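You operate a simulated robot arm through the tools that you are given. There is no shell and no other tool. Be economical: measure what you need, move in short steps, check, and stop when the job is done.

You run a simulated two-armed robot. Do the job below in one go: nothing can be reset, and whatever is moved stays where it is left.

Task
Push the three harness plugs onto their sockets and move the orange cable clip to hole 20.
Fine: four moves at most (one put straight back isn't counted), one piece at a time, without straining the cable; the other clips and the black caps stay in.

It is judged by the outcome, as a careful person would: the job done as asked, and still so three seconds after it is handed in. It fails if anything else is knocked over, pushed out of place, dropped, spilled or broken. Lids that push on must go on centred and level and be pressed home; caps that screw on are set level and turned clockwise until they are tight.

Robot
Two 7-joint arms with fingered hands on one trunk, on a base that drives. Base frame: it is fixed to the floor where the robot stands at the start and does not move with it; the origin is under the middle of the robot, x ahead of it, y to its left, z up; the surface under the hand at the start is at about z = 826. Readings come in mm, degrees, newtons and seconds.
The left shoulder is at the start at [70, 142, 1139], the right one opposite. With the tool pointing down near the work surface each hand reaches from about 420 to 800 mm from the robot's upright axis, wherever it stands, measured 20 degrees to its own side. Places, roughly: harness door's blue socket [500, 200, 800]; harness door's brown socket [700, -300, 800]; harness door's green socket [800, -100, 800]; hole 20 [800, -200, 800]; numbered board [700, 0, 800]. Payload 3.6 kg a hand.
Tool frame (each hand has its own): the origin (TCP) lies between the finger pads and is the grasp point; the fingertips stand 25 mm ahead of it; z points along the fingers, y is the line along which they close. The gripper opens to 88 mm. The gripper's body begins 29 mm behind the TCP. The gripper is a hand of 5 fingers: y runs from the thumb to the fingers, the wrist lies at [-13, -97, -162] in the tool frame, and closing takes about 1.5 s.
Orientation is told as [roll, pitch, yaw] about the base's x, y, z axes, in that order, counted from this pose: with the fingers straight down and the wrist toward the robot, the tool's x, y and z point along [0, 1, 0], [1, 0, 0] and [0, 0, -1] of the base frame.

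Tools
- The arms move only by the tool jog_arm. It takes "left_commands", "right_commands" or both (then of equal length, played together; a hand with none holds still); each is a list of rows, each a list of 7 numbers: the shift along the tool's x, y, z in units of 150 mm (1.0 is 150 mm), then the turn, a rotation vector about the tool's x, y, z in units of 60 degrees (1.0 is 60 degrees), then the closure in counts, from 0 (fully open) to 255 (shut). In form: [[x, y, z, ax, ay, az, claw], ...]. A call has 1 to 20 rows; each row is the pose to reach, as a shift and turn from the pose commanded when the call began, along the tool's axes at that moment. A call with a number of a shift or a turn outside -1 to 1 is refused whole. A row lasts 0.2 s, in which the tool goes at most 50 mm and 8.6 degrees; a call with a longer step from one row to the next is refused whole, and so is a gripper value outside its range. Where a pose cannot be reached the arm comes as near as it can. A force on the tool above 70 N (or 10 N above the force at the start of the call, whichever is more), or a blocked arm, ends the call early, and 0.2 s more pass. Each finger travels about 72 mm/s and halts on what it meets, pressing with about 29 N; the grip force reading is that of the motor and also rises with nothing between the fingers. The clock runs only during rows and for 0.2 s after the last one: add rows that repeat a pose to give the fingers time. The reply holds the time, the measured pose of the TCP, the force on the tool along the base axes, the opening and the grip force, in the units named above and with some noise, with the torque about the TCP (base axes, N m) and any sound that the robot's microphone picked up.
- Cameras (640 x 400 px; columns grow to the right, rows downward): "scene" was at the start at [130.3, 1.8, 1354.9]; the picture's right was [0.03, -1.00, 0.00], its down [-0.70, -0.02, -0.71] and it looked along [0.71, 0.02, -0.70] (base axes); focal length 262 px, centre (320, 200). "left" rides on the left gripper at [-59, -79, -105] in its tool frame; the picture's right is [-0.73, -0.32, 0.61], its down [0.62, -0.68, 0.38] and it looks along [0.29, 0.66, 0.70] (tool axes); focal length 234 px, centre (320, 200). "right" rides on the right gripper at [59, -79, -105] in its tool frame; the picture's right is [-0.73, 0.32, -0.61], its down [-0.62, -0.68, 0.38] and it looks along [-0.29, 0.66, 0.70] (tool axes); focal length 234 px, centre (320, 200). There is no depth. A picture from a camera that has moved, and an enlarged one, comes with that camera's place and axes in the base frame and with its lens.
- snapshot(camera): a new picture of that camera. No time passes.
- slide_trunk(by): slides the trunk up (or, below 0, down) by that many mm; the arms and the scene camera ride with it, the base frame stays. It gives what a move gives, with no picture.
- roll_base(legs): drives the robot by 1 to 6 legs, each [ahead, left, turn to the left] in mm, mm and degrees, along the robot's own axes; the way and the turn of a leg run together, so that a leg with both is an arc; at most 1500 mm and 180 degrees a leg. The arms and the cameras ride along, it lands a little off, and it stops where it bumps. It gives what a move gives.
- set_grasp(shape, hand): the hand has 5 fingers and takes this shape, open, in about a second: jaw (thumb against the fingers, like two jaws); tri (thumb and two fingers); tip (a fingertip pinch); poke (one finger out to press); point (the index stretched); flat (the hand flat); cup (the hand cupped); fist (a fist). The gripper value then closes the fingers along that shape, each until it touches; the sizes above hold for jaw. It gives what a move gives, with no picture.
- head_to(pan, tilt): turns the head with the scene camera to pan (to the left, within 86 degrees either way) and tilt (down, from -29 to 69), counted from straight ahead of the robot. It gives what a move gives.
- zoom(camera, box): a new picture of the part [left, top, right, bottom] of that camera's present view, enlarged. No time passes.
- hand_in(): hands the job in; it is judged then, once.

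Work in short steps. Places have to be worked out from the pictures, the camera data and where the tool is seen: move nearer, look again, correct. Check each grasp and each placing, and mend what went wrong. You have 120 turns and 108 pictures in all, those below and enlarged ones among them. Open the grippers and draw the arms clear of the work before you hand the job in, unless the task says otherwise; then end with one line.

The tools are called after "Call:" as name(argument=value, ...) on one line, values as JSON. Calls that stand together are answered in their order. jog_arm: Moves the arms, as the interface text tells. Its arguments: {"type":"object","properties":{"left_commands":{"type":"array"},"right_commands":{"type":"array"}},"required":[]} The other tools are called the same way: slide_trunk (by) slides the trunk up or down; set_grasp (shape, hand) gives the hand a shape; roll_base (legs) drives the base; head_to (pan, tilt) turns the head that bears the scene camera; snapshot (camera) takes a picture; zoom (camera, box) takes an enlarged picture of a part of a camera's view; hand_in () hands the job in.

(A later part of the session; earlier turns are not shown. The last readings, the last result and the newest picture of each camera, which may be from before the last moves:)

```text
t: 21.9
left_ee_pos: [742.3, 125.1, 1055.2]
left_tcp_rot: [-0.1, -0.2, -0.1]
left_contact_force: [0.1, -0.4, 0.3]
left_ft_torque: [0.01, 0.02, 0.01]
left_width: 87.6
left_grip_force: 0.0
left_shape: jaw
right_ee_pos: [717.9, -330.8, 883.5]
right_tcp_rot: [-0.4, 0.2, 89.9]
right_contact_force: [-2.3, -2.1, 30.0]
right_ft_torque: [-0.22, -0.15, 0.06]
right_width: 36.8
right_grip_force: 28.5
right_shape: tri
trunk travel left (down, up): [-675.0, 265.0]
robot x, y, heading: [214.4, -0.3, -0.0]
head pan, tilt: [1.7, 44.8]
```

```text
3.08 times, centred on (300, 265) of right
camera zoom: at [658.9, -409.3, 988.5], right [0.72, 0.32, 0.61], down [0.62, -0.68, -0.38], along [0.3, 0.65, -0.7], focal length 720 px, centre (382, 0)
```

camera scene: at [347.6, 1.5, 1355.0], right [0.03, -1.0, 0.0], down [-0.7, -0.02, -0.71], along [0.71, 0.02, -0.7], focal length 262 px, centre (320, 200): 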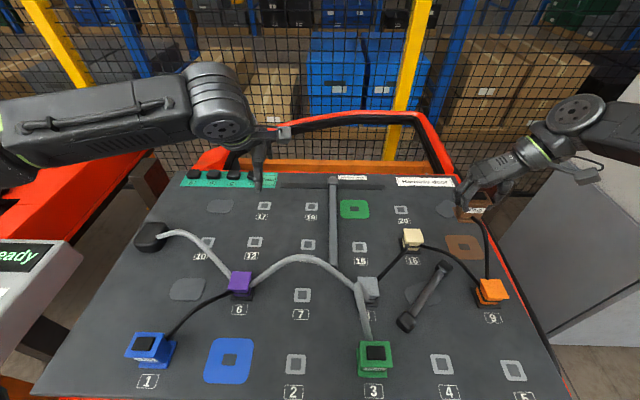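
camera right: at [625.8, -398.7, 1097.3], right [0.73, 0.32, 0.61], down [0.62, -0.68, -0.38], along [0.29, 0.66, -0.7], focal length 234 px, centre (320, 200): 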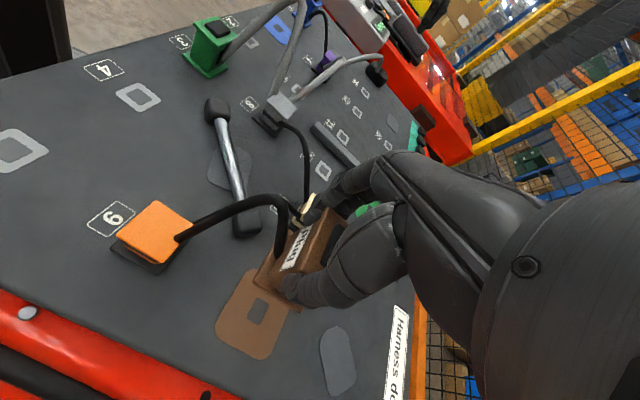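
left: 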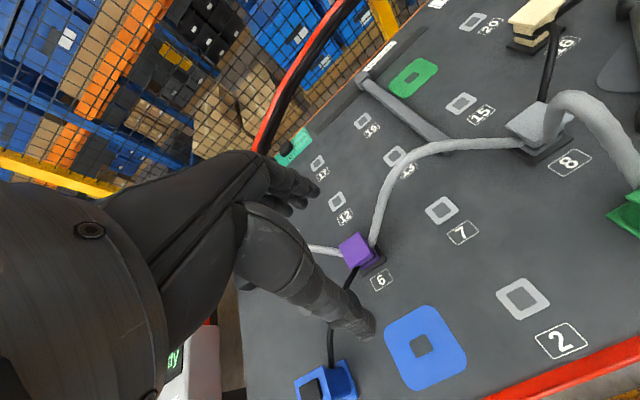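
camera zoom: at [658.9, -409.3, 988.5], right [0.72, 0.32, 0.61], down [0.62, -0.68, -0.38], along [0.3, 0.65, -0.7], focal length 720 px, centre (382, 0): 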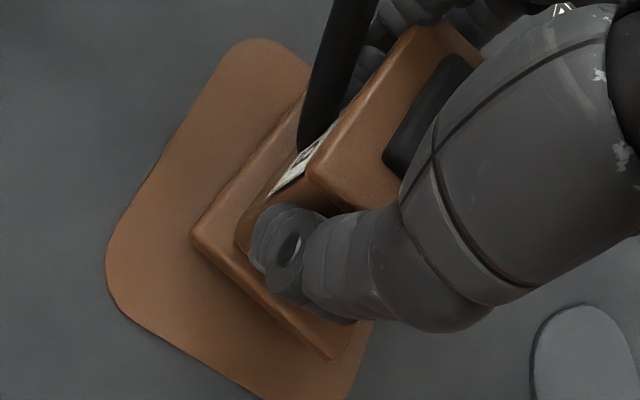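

The plug tilted/yawed slightly in the grip because the robot sways under load. Lift 5 mm off and re-look.

Call:
jog_arm(right_commands=[[0, 0, -0.05, 0, 0, 0, 255], [0, 0, -0.08, 0, 0, 0, 255], [0, 0, -0.08, 0, 0, 0, 255]])

Call:
zoom(camera="scene", box=[450, 210, 500, 265])

Call:
zoom(camera="right", box=[240, 200, 360, 330])

```text
t: 22.7
left_ee_pos: [746.8, 122.8, 1053.0]
left_tcp_rot: [0.0, -0.1, 0.0]
left_contact_force: [0.6, -0.4, 0.6]
left_ft_torque: [0.02, -0.01, 0.03]
left_width: 87.8
left_grip_force: 0.1
left_shape: jaw
right_ee_pos: [721.4, -332.9, 890.7]
right_tcp_rot: [0.1, 0.1, 89.9]
right_contact_force: [-0.4, -0.7, -1.4]
right_ft_torque: [0.04, -0.03, 0.01]
right_width: 34.4
right_grip_force: 29.2
right_shape: tri
trunk travel left (down, up): [-675.0, 265.0]
robot x, y, heading: [218.6, -0.8, -0.0]
head pan, tilt: [1.7, 44.8]
```

```text
7.27 times, centred on (475, 238) of scene
camera zoom: at [348.0, 1.6, 1354.8], right [0.03, -1.0, 0.0], down [-0.7, -0.02, -0.71], along [0.71, 0.02, -0.7], focal length 1909 px, centre (-807, -73)
```

zoom: 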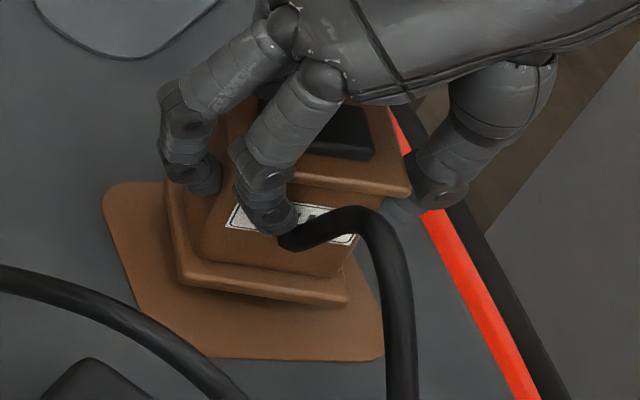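

```text
3.08 times, centred on (300, 265) of right
camera zoom: at [663.3, -412.0, 996.6], right [0.73, 0.32, 0.61], down [0.62, -0.68, -0.38], along [0.29, 0.66, -0.7], focal length 720 px, centre (382, 0)
```

zoom: 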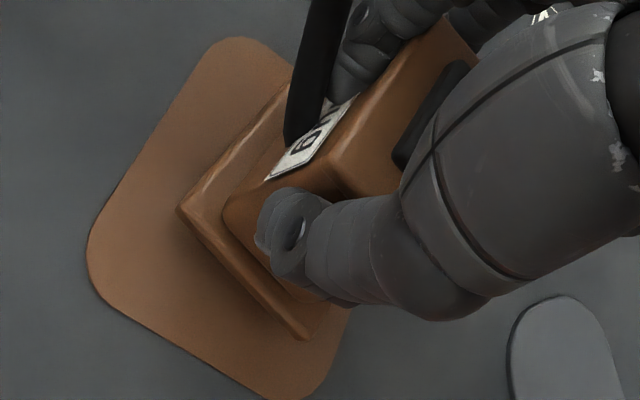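

The plug hangs level but yawed about −8°. Rotate the hand +8° and re-center (−2.7 mm x), then look.

Call:
jog_arm(right_commands=[[0.009, 0.002, 0, 0, 0, -0.065, 255], [0.018, 0.004, 0, 0, 0, -0.13, 255], [0.018, 0.004, 0, 0, 0, -0.13, 255]])

Call:
zoom(camera="scene", box=[450, 210, 500, 265])

Call:
zoom(camera="right", box=[240, 200, 360, 330])

```text
t: 23.5
left_ee_pos: [746.7, 122.6, 1052.4]
left_tcp_rot: [0.1, 0.0, 0.0]
left_contact_force: [0.1, 0.6, 0.7]
left_ft_torque: [-0.02, 0.01, 0.02]
left_width: 87.9
left_grip_force: 0.1
left_shape: jaw
right_ee_pos: [720.5, -333.8, 892.7]
right_tcp_rot: [0.0, -0.1, 97.8]
right_contact_force: [0.2, -0.3, -0.5]
right_ft_torque: [-0.02, -0.01, 0.02]
right_width: 33.8
right_grip_force: 29.2
right_shape: tri
trunk travel left (down, up): [-675.0, 265.0]
robot x, y, heading: [218.8, -0.8, 0.1]
head pan, tilt: [1.7, 44.8]
```

```text
7.27 times, centred on (475, 238) of scene
camera zoom: at [347.9, 1.2, 1354.9], right [0.03, -1.0, 0.0], down [-0.7, -0.02, -0.71], along [0.71, 0.02, -0.7], focal length 1909 px, centre (-807, -73)
```

zoom: 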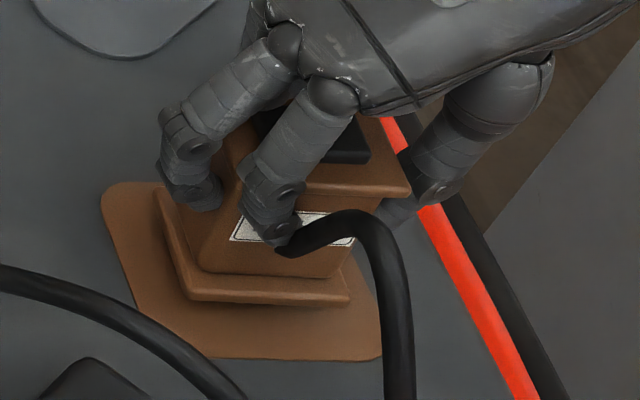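

```text
3.08 times, centred on (300, 265) of right
camera zoom: at [672.2, -418.9, 996.1], right [0.68, 0.42, 0.61], down [0.71, -0.59, -0.38], along [0.2, 0.69, -0.7], focal length 720 px, centre (382, 0)
```

zoom: 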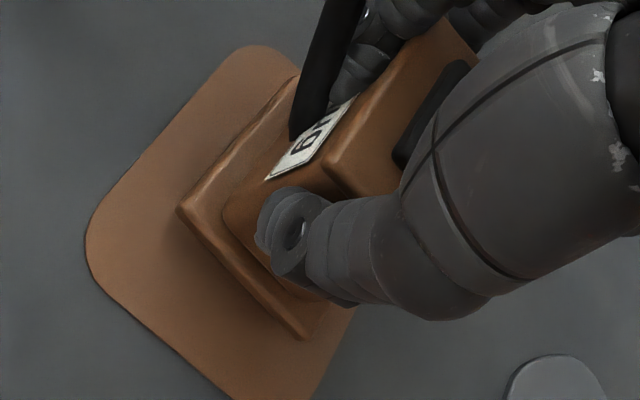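

Nearly square now. Need ~+2 mm x; descend with a small +x compensation for the sway.

Call:
jog_arm(right_commands=[[-0.014, -0.003, 0.01, 0, 0, 0, 255], [-0.016, -0.004, 0.03, 0, 0, 0, 255], [-0.018, -0.005, 0.05, 0, 0, 0, 255], [-0.02, -0.006, 0.06, 0, 0, 0, 255], [-0.02, -0.006, 0.06, 0, 0, 0, 255]])

Call:
zoom(camera="scene", box=[450, 210, 500, 265])

```text
t: 24.7
left_ee_pos: [747.0, 122.9, 1052.5]
left_tcp_rot: [0.0, 0.1, 0.0]
left_contact_force: [0.1, -0.2, -0.2]
left_ft_torque: [0.01, 0.0, -0.02]
left_width: 87.6
left_grip_force: 0.1
left_shape: jaw
right_ee_pos: [717.6, -332.1, 887.4]
right_tcp_rot: [-0.1, 0.0, 97.6]
right_contact_force: [3.5, -2.0, 3.4]
right_ft_torque: [-0.07, -0.07, -0.02]
right_width: 34.3
right_grip_force: 29.5
right_shape: tri
right hand out of reach, approached as far as the arm can: row 2, 3, 4, 5
trunk travel left (down, up): [-675.0, 265.0]
robot x, y, heading: [217.7, 1.7, 0.2]
head pan, tilt: [1.7, 44.8]
```

```text
7.27 times, centred on (475, 238) of scene
camera zoom: at [348.0, 1.2, 1355.0], right [0.03, -1.0, 0.0], down [-0.7, -0.02, -0.71], along [0.71, 0.02, -0.7], focal length 1909 px, centre (-807, -73)
```

zoom: 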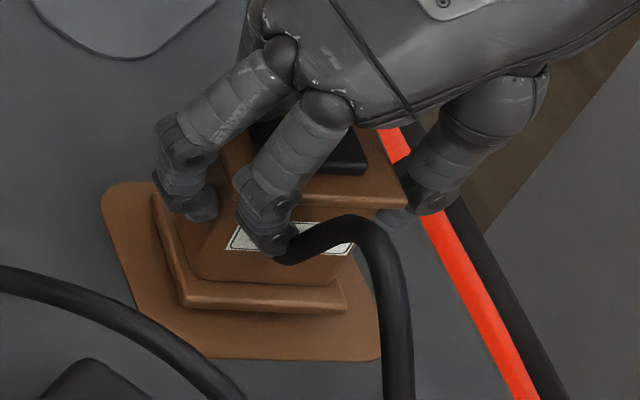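

The arm is at its reach limit, which explains the drift. Lift 20 mm, draw back 60 mm, and drive 60 mm ahead.

Call:
jog_arm(right_commands=[[0, 0, -0.1, 0, 0, 0, 255], [0.1, 0.015, -0.2, 0, 0, 0, 255], [0.25, 0.035, -0.25, 0, 0, 0, 255], [0.4, 0.056, -0.25, 0, 0, 0, 255], [0.4, 0.056, -0.25, 0, 0, 0, 255]])

Call:
roll_base(legs=[[65, 0, 0]])

Call:
snapshot(camera="scene")

```text
t: 25.9
left_ee_pos: [746.2, 122.5, 1051.3]
left_tcp_rot: [0.0, 0.1, 0.0]
left_contact_force: [0.3, 0.6, 0.4]
left_ft_torque: [-0.01, -0.03, -0.02]
left_width: 87.4
left_grip_force: 0.1
left_shape: jaw
right_ee_pos: [658.3, -333.1, 924.0]
right_tcp_rot: [0.0, 0.0, 97.8]
right_contact_force: [-0.3, -0.1, -1.5]
right_ft_torque: [0.02, 0.02, 0.01]
right_width: 33.4
right_grip_force: 28.9
right_shape: tri
trunk travel left (down, up): [-675.0, 265.0]
robot x, y, heading: [220.4, 2.8, -0.0]
head pan, tilt: [1.7, 44.8]
```

```text
t: 26.9
left_ee_pos: [810.0, 122.9, 1052.2]
left_tcp_rot: [0.0, 0.0, 0.0]
left_contact_force: [-0.5, 1.2, 1.1]
left_ft_torque: [0.01, 0.03, -0.02]
left_width: 87.9
left_grip_force: 0.1
left_shape: jaw
right_ee_pos: [721.6, -333.3, 925.0]
right_tcp_rot: [0.0, -0.1, 97.7]
right_contact_force: [-0.2, 0.3, -0.9]
right_ft_torque: [-0.02, 0.0, 0.02]
right_width: 33.2
right_grip_force: 29.0
right_shape: tri
trunk travel left (down, up): [-675.0, 265.0]
robot x, y, heading: [283.8, 2.5, 0.1]
head pan, tilt: [1.7, 44.8]
```

```text
64 pictures are left
camera scene: at [411.4, 1.3, 1355.0], right [0.03, -1.0, 0.0], down [-0.7, -0.02, -0.71], along [0.71, 0.02, -0.7], focal length 262 px, centre (320, 200)
```

scene: 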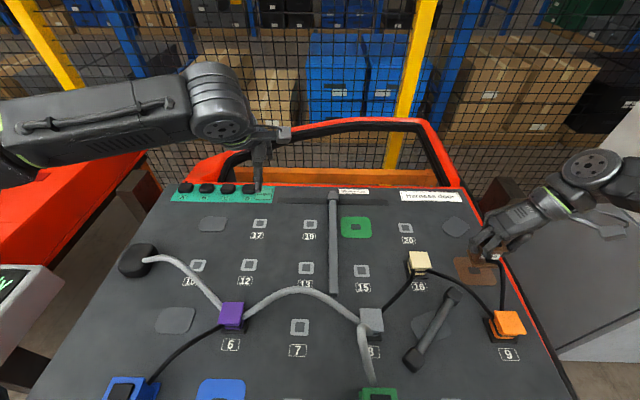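

Now re-approach: shift (+1.4,−1.5) and descend to z≈900.

Call:
jog_arm(right_commands=[[-0.008, -0.011, 0.05, 0, 0, 0, 255], [-0.008, -0.011, 0.12, 0, 0, 0, 255], [-0.008, -0.011, 0.17, 0, 0, 0, 255], [-0.008, -0.011, 0.17, 0, 0, 0, 255]])

Call:
zoom(camera="scene", box=[445, 235, 525, 305])

```text
t: 27.9
left_ee_pos: [808.8, 122.9, 1053.4]
left_tcp_rot: [0.0, 0.0, 0.0]
left_contact_force: [0.8, 0.1, -0.6]
left_ft_torque: [0.03, 0.01, 0.0]
left_width: 87.6
left_grip_force: 0.0
left_shape: jaw
right_ee_pos: [722.4, -333.6, 899.5]
right_tcp_rot: [0.1, 0.0, 97.7]
right_contact_force: [0.2, -0.2, -1.3]
right_ft_torque: [0.0, -0.01, 0.0]
right_width: 33.2
right_grip_force: 28.9
right_shape: tri
trunk travel left (down, up): [-675.0, 265.0]
robot x, y, heading: [280.0, -1.6, 0.0]
head pan, tilt: [1.7, 44.8]
```

```text
5.71 times, centred on (485, 270) of scene
camera zoom: at [411.4, 1.3, 1355.0], right [0.03, -1.0, 0.0], down [-0.7, -0.02, -0.71], along [0.71, 0.02, -0.7], focal length 1500 px, centre (-623, -200)
```

zoom: 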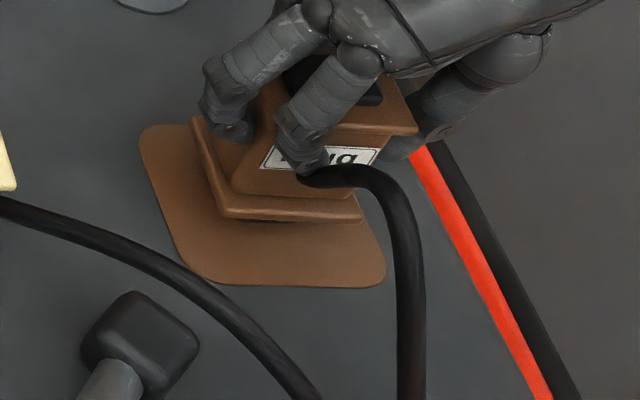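

Aligned within ~1 mm. Lower 13 mm, then press.

Call:
jog_arm(right_commands=[[0, 0.002, 0.03, 0, 0, 0, 255], [0, 0.002, 0.06, 0, 0, 0, 255], [0, 0.002, 0.08, 0, 0, 0, 255], [0, 0.002, 0.1, 0, 0, 0, 255], [0, 0.002, 0.12, 0, 0, 0, 255], [0, 0.002, 0.12, 0, 0, 0, 255]])

Call:
zoom(camera="scene", box=[445, 235, 525, 305])

```text
t: 29.3
left_ee_pos: [808.0, 124.4, 1053.9]
left_tcp_rot: [-0.1, -0.2, -0.1]
left_contact_force: [-0.2, 0.8, 0.3]
left_ft_torque: [-0.01, 0.0, 0.04]
left_width: 87.5
left_grip_force: 0.0
left_shape: jaw
right_ee_pos: [721.2, -331.2, 886.6]
right_tcp_rot: [-0.4, 0.1, 97.8]
right_contact_force: [-0.3, -3.3, 36.7]
right_ft_torque: [0.02, -0.34, 0.01]
right_width: 35.4
right_grip_force: 29.6
right_shape: tri
trunk travel left (down, up): [-675.0, 265.0]
robot x, y, heading: [279.7, -0.7, -0.3]
head pan, tilt: [1.7, 44.8]
```

```text
5.71 times, centred on (485, 270) of scene
camera zoom: at [407.4, 4.1, 1355.8], right [0.03, -1.0, 0.0], down [-0.7, -0.02, -0.71], along [0.71, 0.02, -0.7], focal length 1500 px, centre (-623, -200)
```

zoom: 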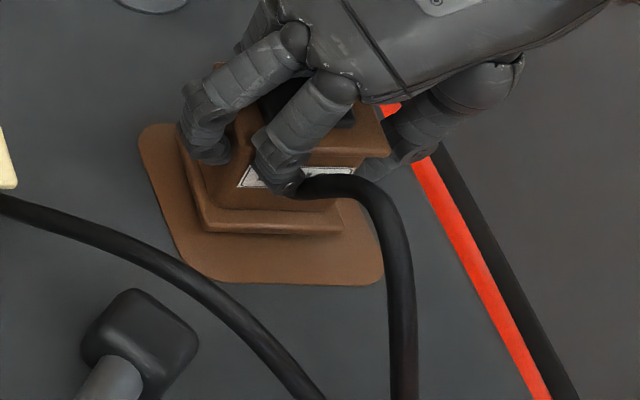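

Contact at 37 N, about 3 mm above seating, well centred. Press a bit harder (limit 70 N), with −2 mm y to counter sway.

Call:
jog_arm(right_commands=[[-0.01, -0.014, 0.02, 0, 0, 0, 255], [-0.015, -0.016, 0.04, 0, 0, 0, 255], [-0.02, -0.018, 0.06, 0, 0, 0, 255], [-0.02, -0.018, 0.06, 0, 0, 0, 255]])

Call:
zoom(camera="scene", box=[445, 235, 525, 305])

```text
t: 29.9
left_ee_pos: [806.2, 124.9, 1055.0]
left_tcp_rot: [-0.1, -0.3, 0.1]
left_contact_force: [-0.1, 0.2, 0.4]
left_ft_torque: [-0.01, -0.03, -0.01]
left_width: 87.9
left_grip_force: 0.0
left_shape: jaw
right_ee_pos: [725.5, -332.5, 885.6]
right_tcp_rot: [-0.9, -0.4, 97.8]
right_contact_force: [-6.1, 1.8, 53.9]
right_ft_torque: [0.5, -0.12, 0.06]
right_width: 36.1
right_grip_force: 29.0
right_shape: tri
trunk travel left (down, up): [-675.0, 265.0]
robot x, y, heading: [277.7, 2.6, -0.2]
head pan, tilt: [1.7, 44.8]
stopped in row 3 (right hand): the force on the tool passed its limit at 73 N (the readings are from after the stop); the commanded pose is now the measured one
```

```text
5.71 times, centred on (485, 270) of scene
camera zoom: at [406.2, 3.7, 1355.6], right [0.03, -1.0, 0.0], down [-0.7, -0.02, -0.71], along [0.71, 0.02, -0.7], focal length 1500 px, centre (-623, -200)
```

zoom: 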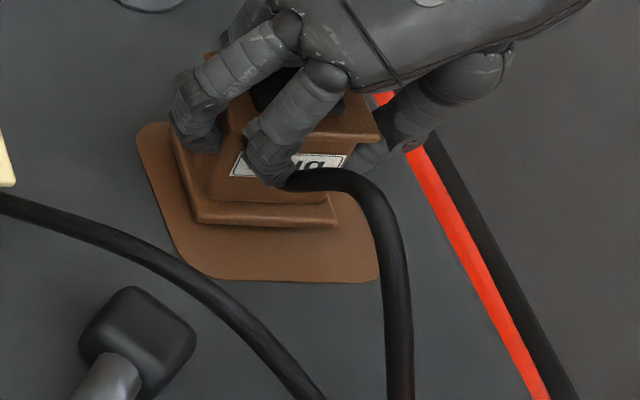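

Stopped at 73 N, not obviously seated; image suggests x may be ~3 mm too far. Unload, nudge −3 mm x, and press again.

Call:
jog_arm(right_commands=[[0, 0, -0.03, 0, 0, 0, 255], [0.02, 0, -0.03, 0, 0, 0, 255], [0.02, 0, -0.01, 0, 0, 0, 255], [0.02, 0, 0.01, 0, 0, 0, 255], [0.02, 0, 0.02, 0, 0, 0, 255], [0.02, 0, 0.02, 0, 0, 0, 255]])

Call:
zoom(camera="right", box=[230, 200, 370, 340])

```text
t: 31.1
left_ee_pos: [806.5, 123.6, 1053.7]
left_tcp_rot: [-0.1, -0.3, 0.0]
left_contact_force: [0.8, -0.3, 0.3]
left_ft_torque: [0.02, 0.04, 0.0]
left_width: 87.7
left_grip_force: 0.0
left_shape: jaw
right_ee_pos: [725.6, -331.7, 884.9]
right_tcp_rot: [-1.4, -0.4, 97.6]
right_contact_force: [-4.0, 3.2, 49.0]
right_ft_torque: [0.56, -0.25, 0.03]
right_width: 35.5
right_grip_force: 28.8
right_shape: tri
trunk travel left (down, up): [-675.0, 265.0]
robot x, y, heading: [282.5, 0.8, -0.5]
head pan, tilt: [1.7, 44.8]
stopped in row 5 (right hand): the force on the tool passed its limit at 73 N (the readings are from after the stop); the commanded pose is now the measured one
```

```text
2.86 times, centred on (300, 270) of right
camera zoom: at [674.7, -418.2, 987.7], right [0.66, 0.41, 0.63], down [0.72, -0.59, -0.37], along [0.22, 0.7, -0.68], focal length 669 px, centre (377, 0)
```

zoom: 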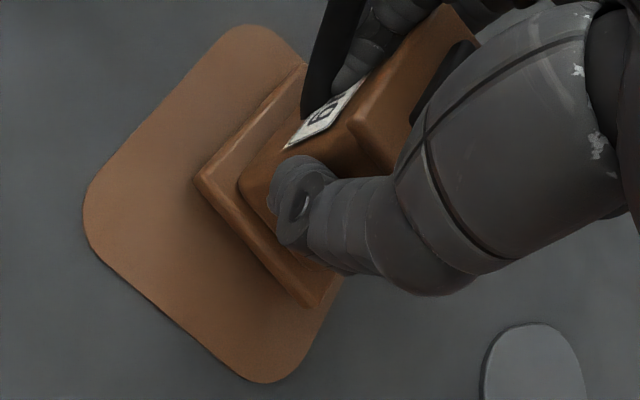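

Laterally it no longer shifts and z equals the parked grasp height, so it may be seated. Relax the load, open, and inspect.

Call:
jog_arm(right_commands=[[0, 0, -0.02, 0, 0, 0, 255], [0, 0, -0.03, 0, 0, 0, 200], [0, 0, -0.03, 0, 0, 0, 120], [0, 0, -0.03, 0, 0, 0, 60], [0, 0, -0.03, 0, 0, 0, 0], [0, 0, -0.03, 0, 0, 0, 0], [0, 0, -0.03, 0, 0, 0, 0]])

Call:
zoom(camera="scene", box=[445, 235, 525, 305])

Call:
zoom(camera="right", box=[230, 200, 370, 340])

```text
t: 32.7
left_ee_pos: [808.7, 123.9, 1052.4]
left_tcp_rot: [0.0, 0.0, 0.1]
left_contact_force: [-0.1, 0.1, -0.1]
left_ft_torque: [0.02, 0.01, 0.03]
left_width: 87.7
left_grip_force: 0.0
left_shape: jaw
right_ee_pos: [725.9, -332.4, 884.9]
right_tcp_rot: [-0.8, -0.2, 97.7]
right_contact_force: [2.4, 3.5, 16.6]
right_ft_torque: [0.3, -0.34, 0.0]
right_width: 87.6
right_grip_force: 0.1
right_shape: tri
trunk travel left (down, up): [-675.0, 265.0]
robot x, y, heading: [281.0, 2.4, -0.1]
head pan, tilt: [1.7, 44.8]
```

```text
5.71 times, centred on (485, 270) of scene
camera zoom: at [410.3, 3.7, 1355.1], right [0.03, -1.0, 0.0], down [-0.7, -0.02, -0.71], along [0.71, 0.02, -0.7], focal length 1500 px, centre (-623, -200)
```

zoom: 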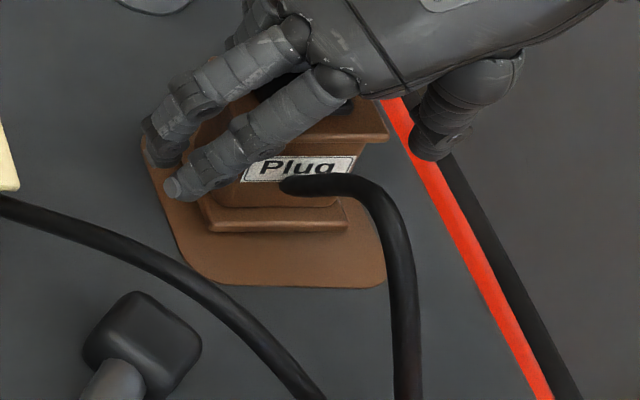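

```text
2.86 times, centred on (300, 270) of right
camera zoom: at [675.8, -418.9, 988.5], right [0.67, 0.41, 0.62], down [0.71, -0.59, -0.38], along [0.21, 0.69, -0.69], focal length 669 px, centre (377, 0)
```

zoom: 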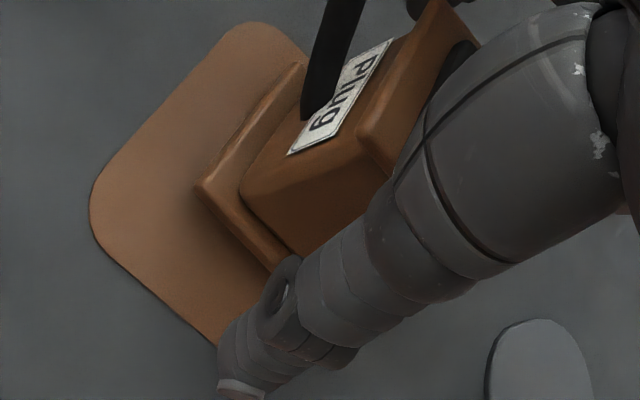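

Hand is open; raise straight up ~75 mm and inspect the plug.

Call:
jog_arm(right_commands=[[0, 0, -0.06, 0, 0, 0, 0], [0, 0, -0.15, 0, 0, 0, 0], [0, 0, -0.3, 0, 0, 0, 0], [0, 0, -0.5, 0, 0, 0, 0], [0, 0, -0.5, 0, 0, 0, 0]])

Call:
zoom(camera="scene", box=[445, 225, 535, 345])

Call:
zoom(camera="right", box=[200, 180, 340, 320])

```text
t: 33.9
left_ee_pos: [810.5, 122.5, 1052.0]
left_tcp_rot: [0.0, 0.0, -0.1]
left_contact_force: [0.2, 0.1, 1.0]
left_ft_torque: [0.0, -0.01, 0.04]
left_width: 87.5
left_grip_force: 0.0
left_shape: jaw
right_ee_pos: [724.8, -336.6, 959.5]
right_tcp_rot: [-0.8, -0.3, 97.7]
right_contact_force: [-0.4, -0.6, -0.1]
right_ft_torque: [-0.03, -0.01, -0.04]
right_width: 87.5
right_grip_force: 0.1
right_shape: tri
trunk travel left (down, up): [-675.0, 265.0]
robot x, y, heading: [287.7, -1.0, -0.2]
head pan, tilt: [1.7, 44.8]
```

```text
3.33 times, centred on (490, 285) of scene
camera zoom: at [412.2, 1.4, 1354.9], right [0.03, -1.0, 0.0], down [-0.7, -0.02, -0.71], along [0.71, 0.02, -0.7], focal length 875 px, centre (-247, -83)
```

zoom: 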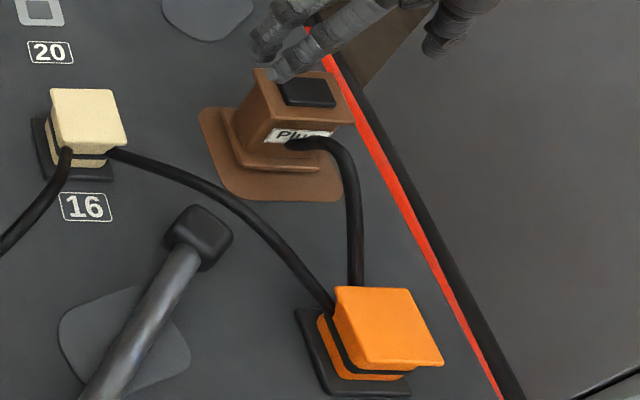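

```text
2.86 times, centred on (270, 250) of right
camera zoom: at [675.9, -422.2, 1062.9], right [0.67, 0.41, 0.62], down [0.71, -0.59, -0.38], along [0.21, 0.7, -0.69], focal length 669 px, centre (463, 57)
```

zoom: 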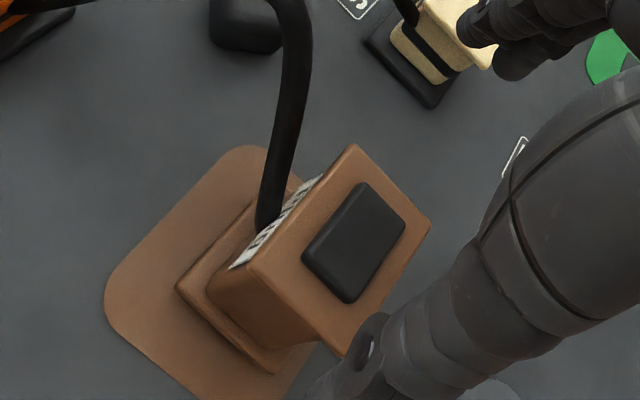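

Upright and centred, but contact heights suggest it could sit a few mm high. Zoom closely at its base.

Call:
zoom(camera="scene", box=[463, 242, 503, 282])

Call:
zoom(camera="scene", box=[350, 360, 400, 400])

```text
10.00 times, centred on (483, 262) of scene
camera zoom: at [412.2, 1.4, 1354.9], right [0.03, -1.0, 0.0], down [-0.7, -0.02, -0.71], along [0.71, 0.02, -0.7], focal length 2625 px, centre (-1310, -420)
```

zoom: 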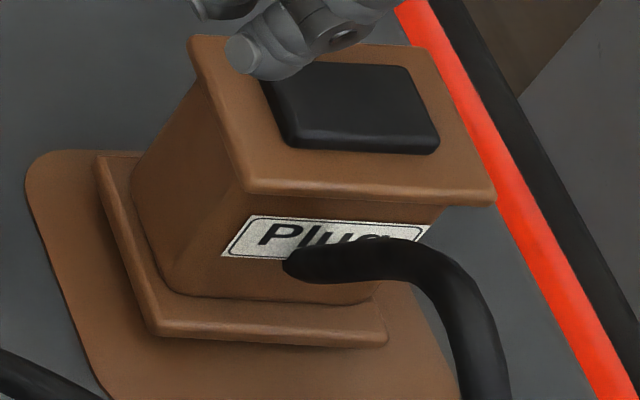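

```text
10.00 times, centred on (375, 380) of scene
camera zoom: at [412.2, 1.4, 1354.9], right [0.03, -1.0, 0.0], down [-0.7, -0.02, -0.71], along [0.71, 0.02, -0.7], focal length 2625 px, centre (-230, -1600)
```

zoom: 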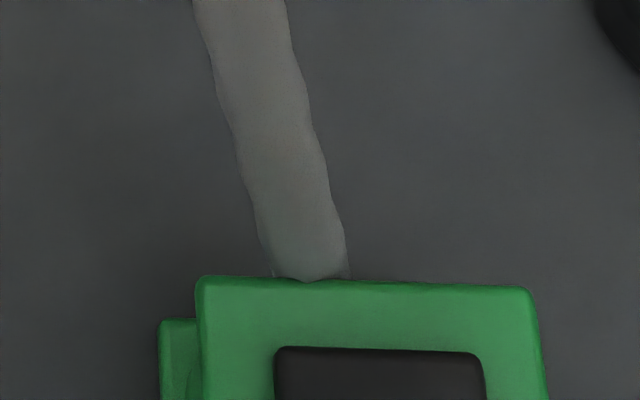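

Size ratios suggest it stands several mm high (peg on the rim). Regrasp centred: rotate hand back to yaw ~89° and set TCP over the plug's centre.

Call:
jog_arm(right_commands=[[-0.03, 0.003, 0, -0.006, 0.002, 0.07, 0], [-0.075, 0.007, 0, -0.013, 0.005, 0.145, 0], [-0.075, 0.007, 0.2, -0.013, 0.005, 0.145, 0], [-0.075, 0.007, 0.4, -0.013, 0.005, 0.145, 0], [-0.075, 0.007, 0.4, -0.013, 0.005, 0.145, 0]])

Call:
zoom(camera="scene", box=[443, 232, 523, 292])

Call:
zoom(camera="right", box=[200, 180, 400, 360])

```text
t: 35.1
left_ee_pos: [809.5, 123.0, 1053.4]
left_tcp_rot: [0.0, 0.0, 0.0]
left_contact_force: [0.0, -0.3, -0.7]
left_ft_torque: [-0.01, -0.01, 0.01]
left_width: 87.8
left_grip_force: 0.1
left_shape: jaw
right_ee_pos: [736.8, -331.4, 897.5]
right_tcp_rot: [-0.3, -1.2, 89.0]
right_contact_force: [0.2, -1.6, 0.2]
right_ft_torque: [0.01, 0.01, 0.02]
right_width: 87.6
right_grip_force: 0.1
right_shape: tri
trunk travel left (down, up): [-675.0, 265.0]
robot x, y, heading: [281.8, -0.7, -0.1]
head pan, tilt: [1.7, 44.8]
```

```text
6.67 times, centred on (483, 262) of scene
camera zoom: at [411.6, 1.6, 1355.0], right [0.03, -1.0, 0.0], down [-0.7, -0.02, -0.71], along [0.71, 0.02, -0.7], focal length 1750 px, centre (-767, -213)
```

zoom: 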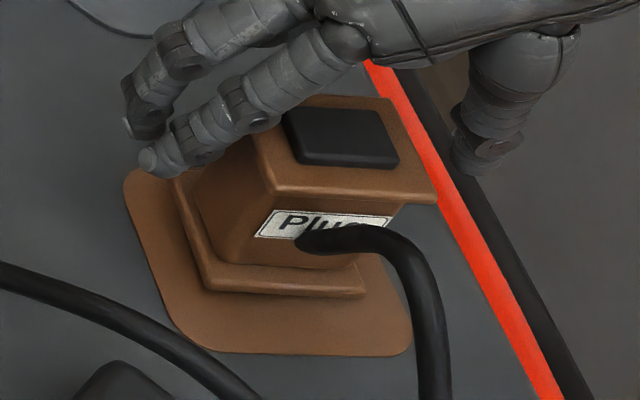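

```text
2.22 times, centred on (300, 270) of right
camera zoom: at [675.5, -411.9, 1001.4], right [0.73, 0.3, 0.62], down [0.61, -0.68, -0.39], along [0.31, 0.67, -0.68], focal length 520 px, centre (364, 44)
```

zoom: 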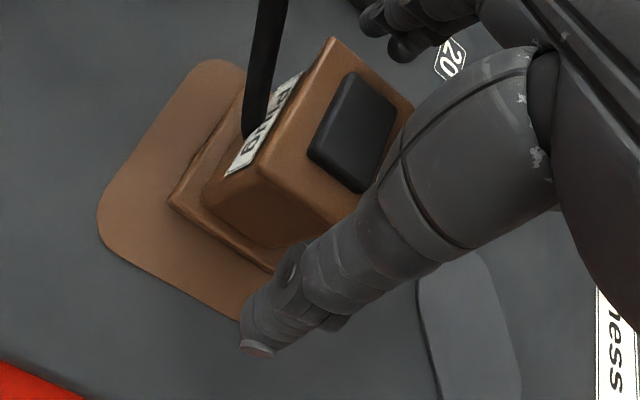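

Fix the small pitch, lower ~10 mm, and close on the waist.

Call:
jog_arm(right_commands=[[0, 0, 0.02, 0, 0.02, 0, 0], [0, -0.01, 0.06, 0, 0.02, 0, 0], [0, -0.01, 0.06, 0, 0.02, 0, 60], [0, -0.01, 0.06, 0, 0.02, 0, 120], [0, -0.01, 0.06, 0, 0.02, 0, 180], [0, -0.01, 0.06, 0, 0.02, 0, 255], [0, -0.01, 0.06, 0, 0.02, 0, 255], [0, -0.01, 0.06, 0, 0.02, 0, 255], [0, -0.01, 0.06, 0, 0.02, 0, 255]])

Call:
zoom(camera="scene", box=[443, 232, 523, 292])

```text
t: 37.1
left_ee_pos: [810.4, 123.0, 1053.5]
left_tcp_rot: [0.0, 0.0, -0.1]
left_contact_force: [0.8, 0.8, -0.1]
left_ft_torque: [0.0, -0.03, 0.0]
left_width: 87.7
left_grip_force: 0.1
left_shape: jaw
right_ee_pos: [736.7, -333.0, 889.8]
right_tcp_rot: [0.8, -1.2, 89.0]
right_contact_force: [0.4, 0.8, 0.9]
right_ft_torque: [-0.02, 0.01, -0.01]
right_width: 38.0
right_grip_force: 28.8
right_shape: tri
trunk travel left (down, up): [-675.0, 265.0]
robot x, y, heading: [283.5, -0.4, -0.1]
head pan, tilt: [1.7, 44.8]
```

```text
6.67 times, centred on (483, 262) of scene
camera zoom: at [412.1, 1.3, 1354.9], right [0.03, -1.0, 0.0], down [-0.7, -0.02, -0.71], along [0.71, 0.02, -0.7], focal length 1750 px, centre (-767, -213)
```

zoom: 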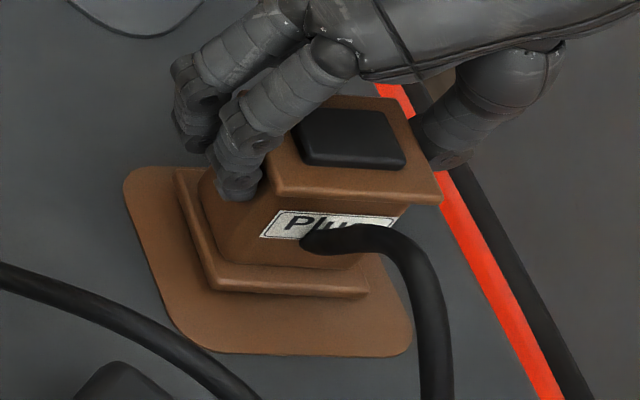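

Correct hand tilt and yaw slightly, then press down with moderate force and read the height.

Call:
jog_arm(right_commands=[[0, 0, 0, 0.01, -0.006, -0.012, 255], [0, 0, 0.01, 0.02, -0.013, -0.025, 255], [0, 0, 0.03, 0.02, -0.013, -0.025, 255], [0, 0, 0.05, 0.02, -0.013, -0.025, 255], [0, 0, 0.05, 0.02, -0.013, -0.025, 255]])

```text
t: 38.3
left_ee_pos: [806.9, 123.8, 1054.0]
left_tcp_rot: [-0.1, -0.2, 0.1]
left_contact_force: [-0.4, 0.5, 0.0]
left_ft_torque: [0.01, -0.01, 0.01]
left_width: 87.7
left_grip_force: 0.1
left_shape: jaw
right_ee_pos: [735.7, -330.1, 885.9]
right_tcp_rot: [-0.3, 0.2, 90.5]
right_contact_force: [4.2, -4.2, 37.2]
right_ft_torque: [-0.23, -0.1, -0.09]
right_width: 40.3
right_grip_force: 29.6
right_shape: tri
trunk travel left (down, up): [-675.0, 265.0]
robot x, y, heading: [280.6, -1.3, -0.1]
head pan, tilt: [1.7, 44.8]
```

Now search laterally under load: −3 mm y first.

Call:
jog_arm(right_commands=[[0, -0.01, 0, 0, 0, 0, 255], [0, -0.02, 0, 0, 0, 0, 255], [0, -0.03, 0, 0, 0, 0, 255], [0, -0.03, 0, 0, 0, 0, 255]])

Call:
zoom(camera="scene", box=[443, 232, 523, 292])

```text
t: 39.3
left_ee_pos: [806.9, 126.3, 1053.5]
left_tcp_rot: [-0.2, -0.2, 0.0]
left_contact_force: [0.3, -0.3, 0.9]
left_ft_torque: [0.01, 0.01, 0.0]
left_width: 87.5
left_grip_force: 0.0
left_shape: jaw
right_ee_pos: [735.1, -332.8, 884.6]
right_tcp_rot: [-0.2, 0.1, 90.6]
right_contact_force: [3.7, 7.6, 34.9]
right_ft_torque: [0.25, -0.1, -0.06]
right_width: 40.1
right_grip_force: 28.9
right_shape: tri
trunk travel left (down, up): [-675.0, 265.0]
robot x, y, heading: [279.3, -1.6, 0.1]
head pan, tilt: [1.7, 44.8]
```

```text
6.67 times, centred on (483, 262) of scene
camera zoom: at [407.9, 6.6, 1355.4], right [0.03, -1.0, 0.0], down [-0.7, -0.02, -0.71], along [0.71, 0.02, -0.7], focal length 1750 px, centre (-767, -213)
```

zoom: 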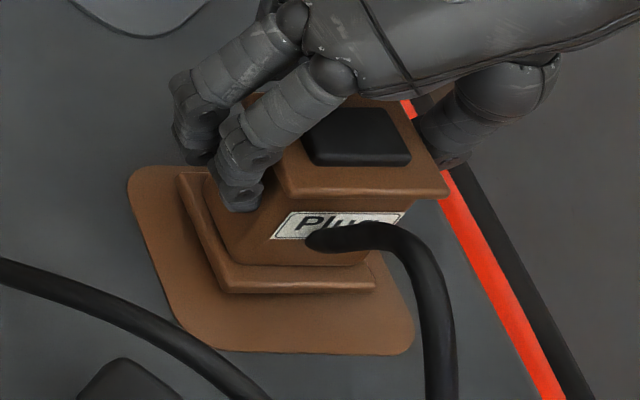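

Plug slid right, so it isn't in the hole; the target lies to the left (+y). Scan +y under load with x −1 mm.

Call:
jog_arm(right_commands=[[0.007, 0.01, -0.005, 0, 0, 0, 255], [0.007, 0.02, -0.005, 0, 0, 0, 255], [0.007, 0.03, -0.005, 0, 0, 0, 255], [0.007, 0.035, -0.005, 0, 0, 0, 255], [0.007, 0.035, -0.005, 0, 0, 0, 255]])

Call:
zoom(camera="scene", box=[443, 232, 523, 292])

```text
t: 40.5
left_ee_pos: [808.0, 125.3, 1054.2]
left_tcp_rot: [-0.1, -0.3, 0.0]
left_contact_force: [0.0, 0.2, -0.4]
left_ft_torque: [-0.02, 0.02, 0.01]
left_width: 87.7
left_grip_force: 0.1
left_shape: jaw
right_ee_pos: [733.0, -331.1, 884.6]
right_tcp_rot: [-0.1, 0.1, 90.5]
right_contact_force: [3.3, -4.0, 32.1]
right_ft_torque: [-0.22, -0.11, -0.03]
right_width: 40.0
right_grip_force: 29.9
right_shape: tri
trunk travel left (down, up): [-675.0, 265.0]
robot x, y, heading: [278.8, -1.1, -0.1]
head pan, tilt: [1.7, 44.8]
```

```text
6.67 times, centred on (483, 262) of scene
camera zoom: at [408.4, 3.4, 1355.3], right [0.03, -1.0, 0.0], down [-0.7, -0.02, -0.71], along [0.71, 0.02, -0.7], focal length 1750 px, centre (-767, -213)
```

zoom: 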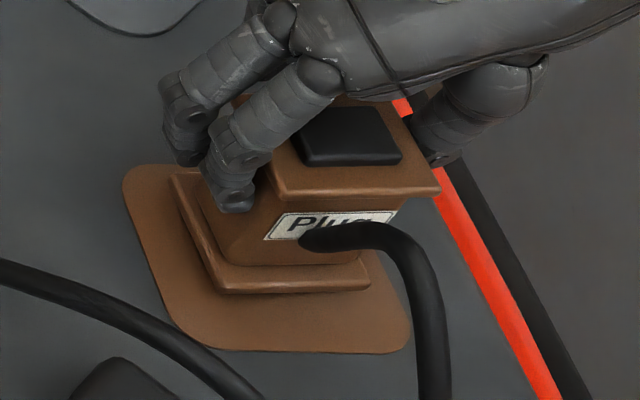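

Stop pressing; lift 18 mm to see hole and plug together and realign properly.

Call:
jog_arm(right_commands=[[0, 0, -0.05, 0, 0, 0, 255], [0, 0, -0.12, 0, 0, 0, 255], [0, 0, -0.18, 0, 0, 0, 255], [0, 0, -0.18, 0, 0, 0, 255]])

Call:
zoom(camera="scene", box=[453, 232, 517, 288])

```text
t: 41.5
left_ee_pos: [811.0, 123.1, 1052.4]
left_tcp_rot: [0.0, 0.1, -0.1]
left_contact_force: [0.3, 0.1, -0.1]
left_ft_torque: [0.01, 0.0, 0.0]
left_width: 87.8
left_grip_force: 0.0
left_shape: jaw
right_ee_pos: [736.4, -333.3, 909.9]
right_tcp_rot: [0.2, 0.0, 90.5]
right_contact_force: [0.2, 0.1, -1.0]
right_ft_torque: [0.0, -0.02, 0.0]
right_width: 38.7
right_grip_force: 29.1
right_shape: tri
trunk travel left (down, up): [-675.0, 265.0]
robot x, y, heading: [282.6, 0.8, 0.1]
head pan, tilt: [1.7, 44.8]
```

```text
7.14 times, centred on (485, 260) of scene
camera zoom: at [412.4, 1.1, 1354.8], right [0.03, -1.0, 0.0], down [-0.7, -0.02, -0.71], along [0.71, 0.02, -0.7], focal length 1875 px, centre (-859, -229)
```

zoom: 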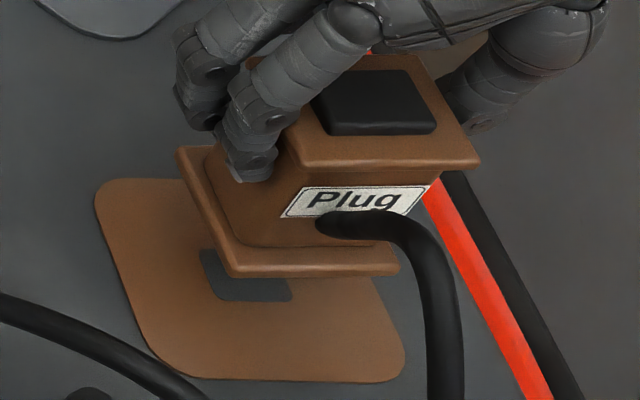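

Take the hand-camera view too for triangulation.

Call:
zoom(camera="right", box=[240, 190, 340, 290])

```text
4.00 times, centred on (290, 240) of right
camera zoom: at [677.7, -412.5, 1014.8], right [0.72, 0.33, 0.61], down [0.63, -0.68, -0.38], along [0.28, 0.66, -0.7], focal length 937 px, centre (440, 40)
```

zoom: 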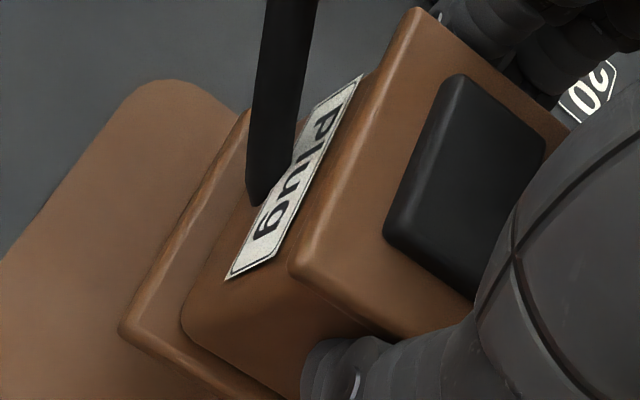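

Recomputing with more exact camera axes: plug is (+2.5,−1.8) mm off the hole with +4° yaw. Correct all three, lower to just above contact and re-measure.

Call:
jog_arm(right_commands=[[0.007, 0.006, 0, 0, 0, 0.033, 255], [0.014, 0.011, 0, 0, 0, 0.067, 255], [0.014, 0.011, 0.04, 0, 0, 0.067, 255], [0.014, 0.011, 0.08, 0, 0, 0.067, 255], [0.014, 0.011, 0.08, 0, 0, 0.067, 255]])

Call:
zoom(camera="scene", box=[453, 232, 517, 288])

```text
t: 42.7
left_ee_pos: [811.0, 122.9, 1051.5]
left_tcp_rot: [0.1, -0.1, -0.1]
left_contact_force: [-0.7, 0.4, -0.4]
left_ft_torque: [0.01, 0.02, 0.03]
left_width: 87.7
left_grip_force: 0.0
left_shape: jaw
right_ee_pos: [733.1, -331.3, 897.8]
right_tcp_rot: [0.0, 0.1, 86.5]
right_contact_force: [1.0, -0.2, -2.2]
right_ft_torque: [0.01, 0.0, 0.0]
right_width: 38.8
right_grip_force: 28.9
right_shape: tri
trunk travel left (down, up): [-675.0, 265.0]
robot x, y, heading: [281.6, -0.2, 0.1]
head pan, tilt: [1.7, 44.8]
```

```text
7.14 times, centred on (485, 260) of scene
camera zoom: at [411.9, 1.3, 1354.9], right [0.03, -1.0, 0.0], down [-0.7, -0.02, -0.71], along [0.71, 0.02, -0.7], focal length 1875 px, centre (-859, -229)
```

zoom: 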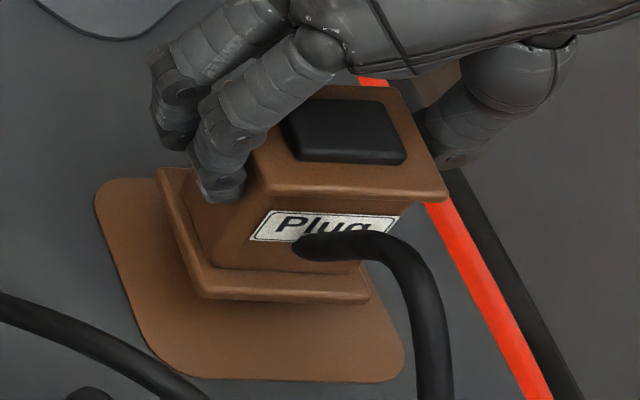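

Now within ~1 mm, yaw square. Lower to contact with a 1 mm −y tweak.

Call:
jog_arm(right_commands=[[0.002, -0.007, 0.03, 0, 0, 0, 255], [0.002, -0.007, 0.06, 0, 0, 0, 255], [0.002, -0.007, 0.08, 0, 0, 0, 255], [0.002, -0.007, 0.1, 0, 0, 0, 255], [0.002, -0.007, 0.1, 0, 0, 0, 255]])

Call:
zoom(camera="scene", box=[453, 232, 517, 288])

```text
t: 43.9
left_ee_pos: [808.5, 123.6, 1054.2]
left_tcp_rot: [-0.2, -0.2, 0.1]
left_contact_force: [0.8, 0.2, 0.2]
left_ft_torque: [0.0, 0.0, -0.01]
left_width: 87.8
left_grip_force: 0.1
left_shape: jaw
right_ee_pos: [732.0, -330.0, 885.7]
right_tcp_rot: [-0.2, -0.1, 86.3]
right_contact_force: [2.2, -2.8, 23.7]
right_ft_torque: [-0.1, -0.03, -0.01]
right_width: 39.2
right_grip_force: 29.3
right_shape: tri
trunk travel left (down, up): [-675.0, 265.0]
robot x, y, heading: [281.8, -0.5, -0.1]
head pan, tilt: [1.7, 44.8]
```

```text
7.14 times, centred on (485, 260) of scene
camera zoom: at [409.6, 2.9, 1355.4], right [0.03, -1.0, 0.0], down [-0.7, -0.02, -0.71], along [0.71, 0.02, -0.7], focal length 1875 px, centre (-859, -229)
```

zoom: 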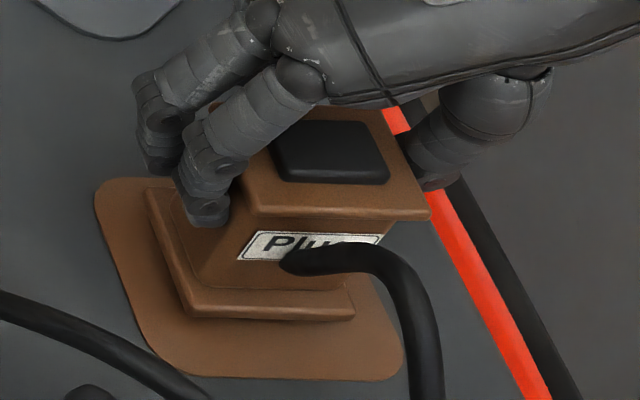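

Contact again 3 mm high, with ~+1.7 mm y sway. Unload slightly and nudge −2.5 mm y, then press.

Call:
jog_arm(right_commands=[[0, 0, -0.02, 0, 0, 0, 255], [0, -0.017, -0.02, 0, 0, 0, 255], [0, -0.017, -0.01, 0, 0, 0, 255], [0, -0.02, 0.0, 0, 0, 0, 255], [0, -0.022, 0.015, 0, 0, 0, 255], [0, -0.022, 0.015, 0, 0, 0, 255]])

```text
t: 45.3
left_ee_pos: [808.8, 124.4, 1052.8]
left_tcp_rot: [-0.1, -0.1, 0.0]
left_contact_force: [-0.4, -0.6, 0.3]
left_ft_torque: [0.0, 0.02, 0.05]
left_width: 88.0
left_grip_force: 0.0
left_shape: jaw
right_ee_pos: [731.9, -332.3, 881.7]
right_tcp_rot: [0.0, 0.0, 86.5]
right_contact_force: [-2.7, 5.3, 3.4]
right_ft_torque: [0.28, 0.08, 0.11]
right_width: 38.2
right_grip_force: 29.4
right_shape: tri
trunk travel left (down, up): [-675.0, 265.0]
robot x, y, heading: [280.6, -0.3, -0.2]
head pan, tilt: [1.7, 44.8]
```

It dropped in (z 881.7, only 3 N, lateral restraint felt). Press straight home.

Call:
jog_arm(right_commands=[[0, 0.01, 0.02, 0, 0, 0, 255], [0, 0.01, 0.04, 0, 0, 0, 255], [0, 0.01, 0.06, 0, 0, 0, 255], [0, 0.01, 0.08, 0, 0, 0, 255], [0, 0.01, 0.08, 0, 0, 0, 255]])

Call:
zoom(camera="scene", box=[453, 232, 517, 288])

```text
t: 46.5
left_ee_pos: [806.1, 124.3, 1054.9]
left_tcp_rot: [-0.2, -0.3, 0.0]
left_contact_force: [-0.6, -0.2, -0.7]
left_ft_torque: [0.0, 0.0, 0.01]
left_width: 87.7
left_grip_force: 0.1
left_shape: jaw
right_ee_pos: [730.3, -330.6, 873.1]
right_tcp_rot: [-0.4, 0.1, 86.5]
right_contact_force: [2.4, -3.8, 48.4]
right_ft_torque: [-0.32, -0.14, -0.05]
right_width: 40.1
right_grip_force: 28.9
right_shape: tri
trunk travel left (down, up): [-675.0, 265.0]
robot x, y, heading: [281.0, 0.6, 0.0]
head pan, tilt: [1.7, 44.8]
```

```text
7.14 times, centred on (485, 260) of scene
camera zoom: at [406.1, 5.5, 1355.7], right [0.03, -1.0, 0.0], down [-0.7, -0.02, -0.71], along [0.71, 0.02, -0.7], focal length 1875 px, centre (-859, -229)
```

zoom: 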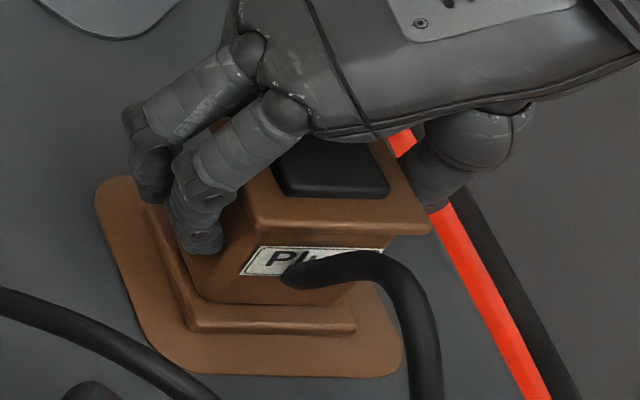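

Brown is now fully down (12 mm lower than before). Release and rise.

Call:
jog_arm(right_commands=[[0, 0, -0.03, 0, 0, 0, 255], [0, 0, -0.06, 0, 0, 0, 180], [0, 0, -0.06, 0, 0, 0, 100], [0, 0, -0.06, 0, 0, 0, 0], [0, 0, -0.06, 0, 0, 0, 0], [0, 0, -0.06, 0, 0, 0, 0], [0, 0, -0.06, 0, 0, 0, 0]])

Call:
jog_arm(right_commands=[[0, 0, -0.1, 0, 0, 0, 0], [0, 0, -0.25, 0, 0, 0, 0], [0, 0, -0.5, 0, 0, 0, 0], [0.1, 0, -0.7, 0, 0, 0, 0], [0.3, 0, -0.9, 0, 0, 0, 0], [0.5, 0, -0.9, 0, 0, 0, 0]])

Call:
snapshot(camera="scene")

```text
t: 48.1
left_ee_pos: [810.6, 122.2, 1052.2]
left_tcp_rot: [0.0, 0.1, 0.0]
left_contact_force: [-0.7, -0.8, -0.9]
left_ft_torque: [0.04, 0.03, 0.0]
left_width: 87.9
left_grip_force: 0.0
left_shape: jaw
right_ee_pos: [733.5, -332.6, 878.4]
right_tcp_rot: [0.1, 0.0, 86.5]
right_contact_force: [0.3, 0.0, 0.3]
right_ft_torque: [0.01, 0.01, -0.03]
right_width: 87.6
right_grip_force: 0.0
right_shape: tri
trunk travel left (down, up): [-675.0, 265.0]
robot x, y, heading: [285.1, 1.0, -0.1]
head pan, tilt: [1.7, 44.8]
```

```text
t: 49.5
left_ee_pos: [809.9, 121.3, 1052.8]
left_tcp_rot: [0.0, 0.0, 0.0]
left_contact_force: [0.3, 0.6, -0.3]
left_ft_torque: [0.03, 0.0, -0.01]
left_width: 87.6
left_grip_force: 0.0
left_shape: jaw
right_ee_pos: [658.0, -329.4, 1013.5]
right_tcp_rot: [0.0, 0.0, 86.4]
right_contact_force: [0.5, -0.4, -0.3]
right_ft_torque: [-0.02, 0.0, -0.02]
right_width: 87.7
right_grip_force: 0.0
right_shape: tri
trunk travel left (down, up): [-675.0, 265.0]
robot x, y, heading: [277.1, -2.3, -0.1]
head pan, tilt: [1.7, 44.8]
```

```text
43 pictures are left
camera scene: at [411.1, 0.6, 1355.0], right [0.03, -1.0, 0.0], down [-0.7, -0.02, -0.71], along [0.71, 0.02, -0.7], focal length 262 px, centre (320, 200)
```

scene: 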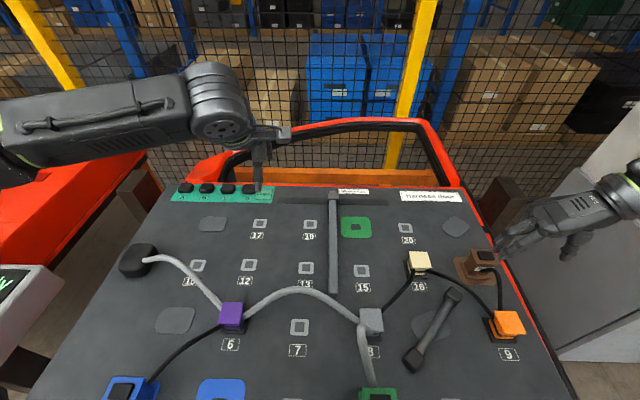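

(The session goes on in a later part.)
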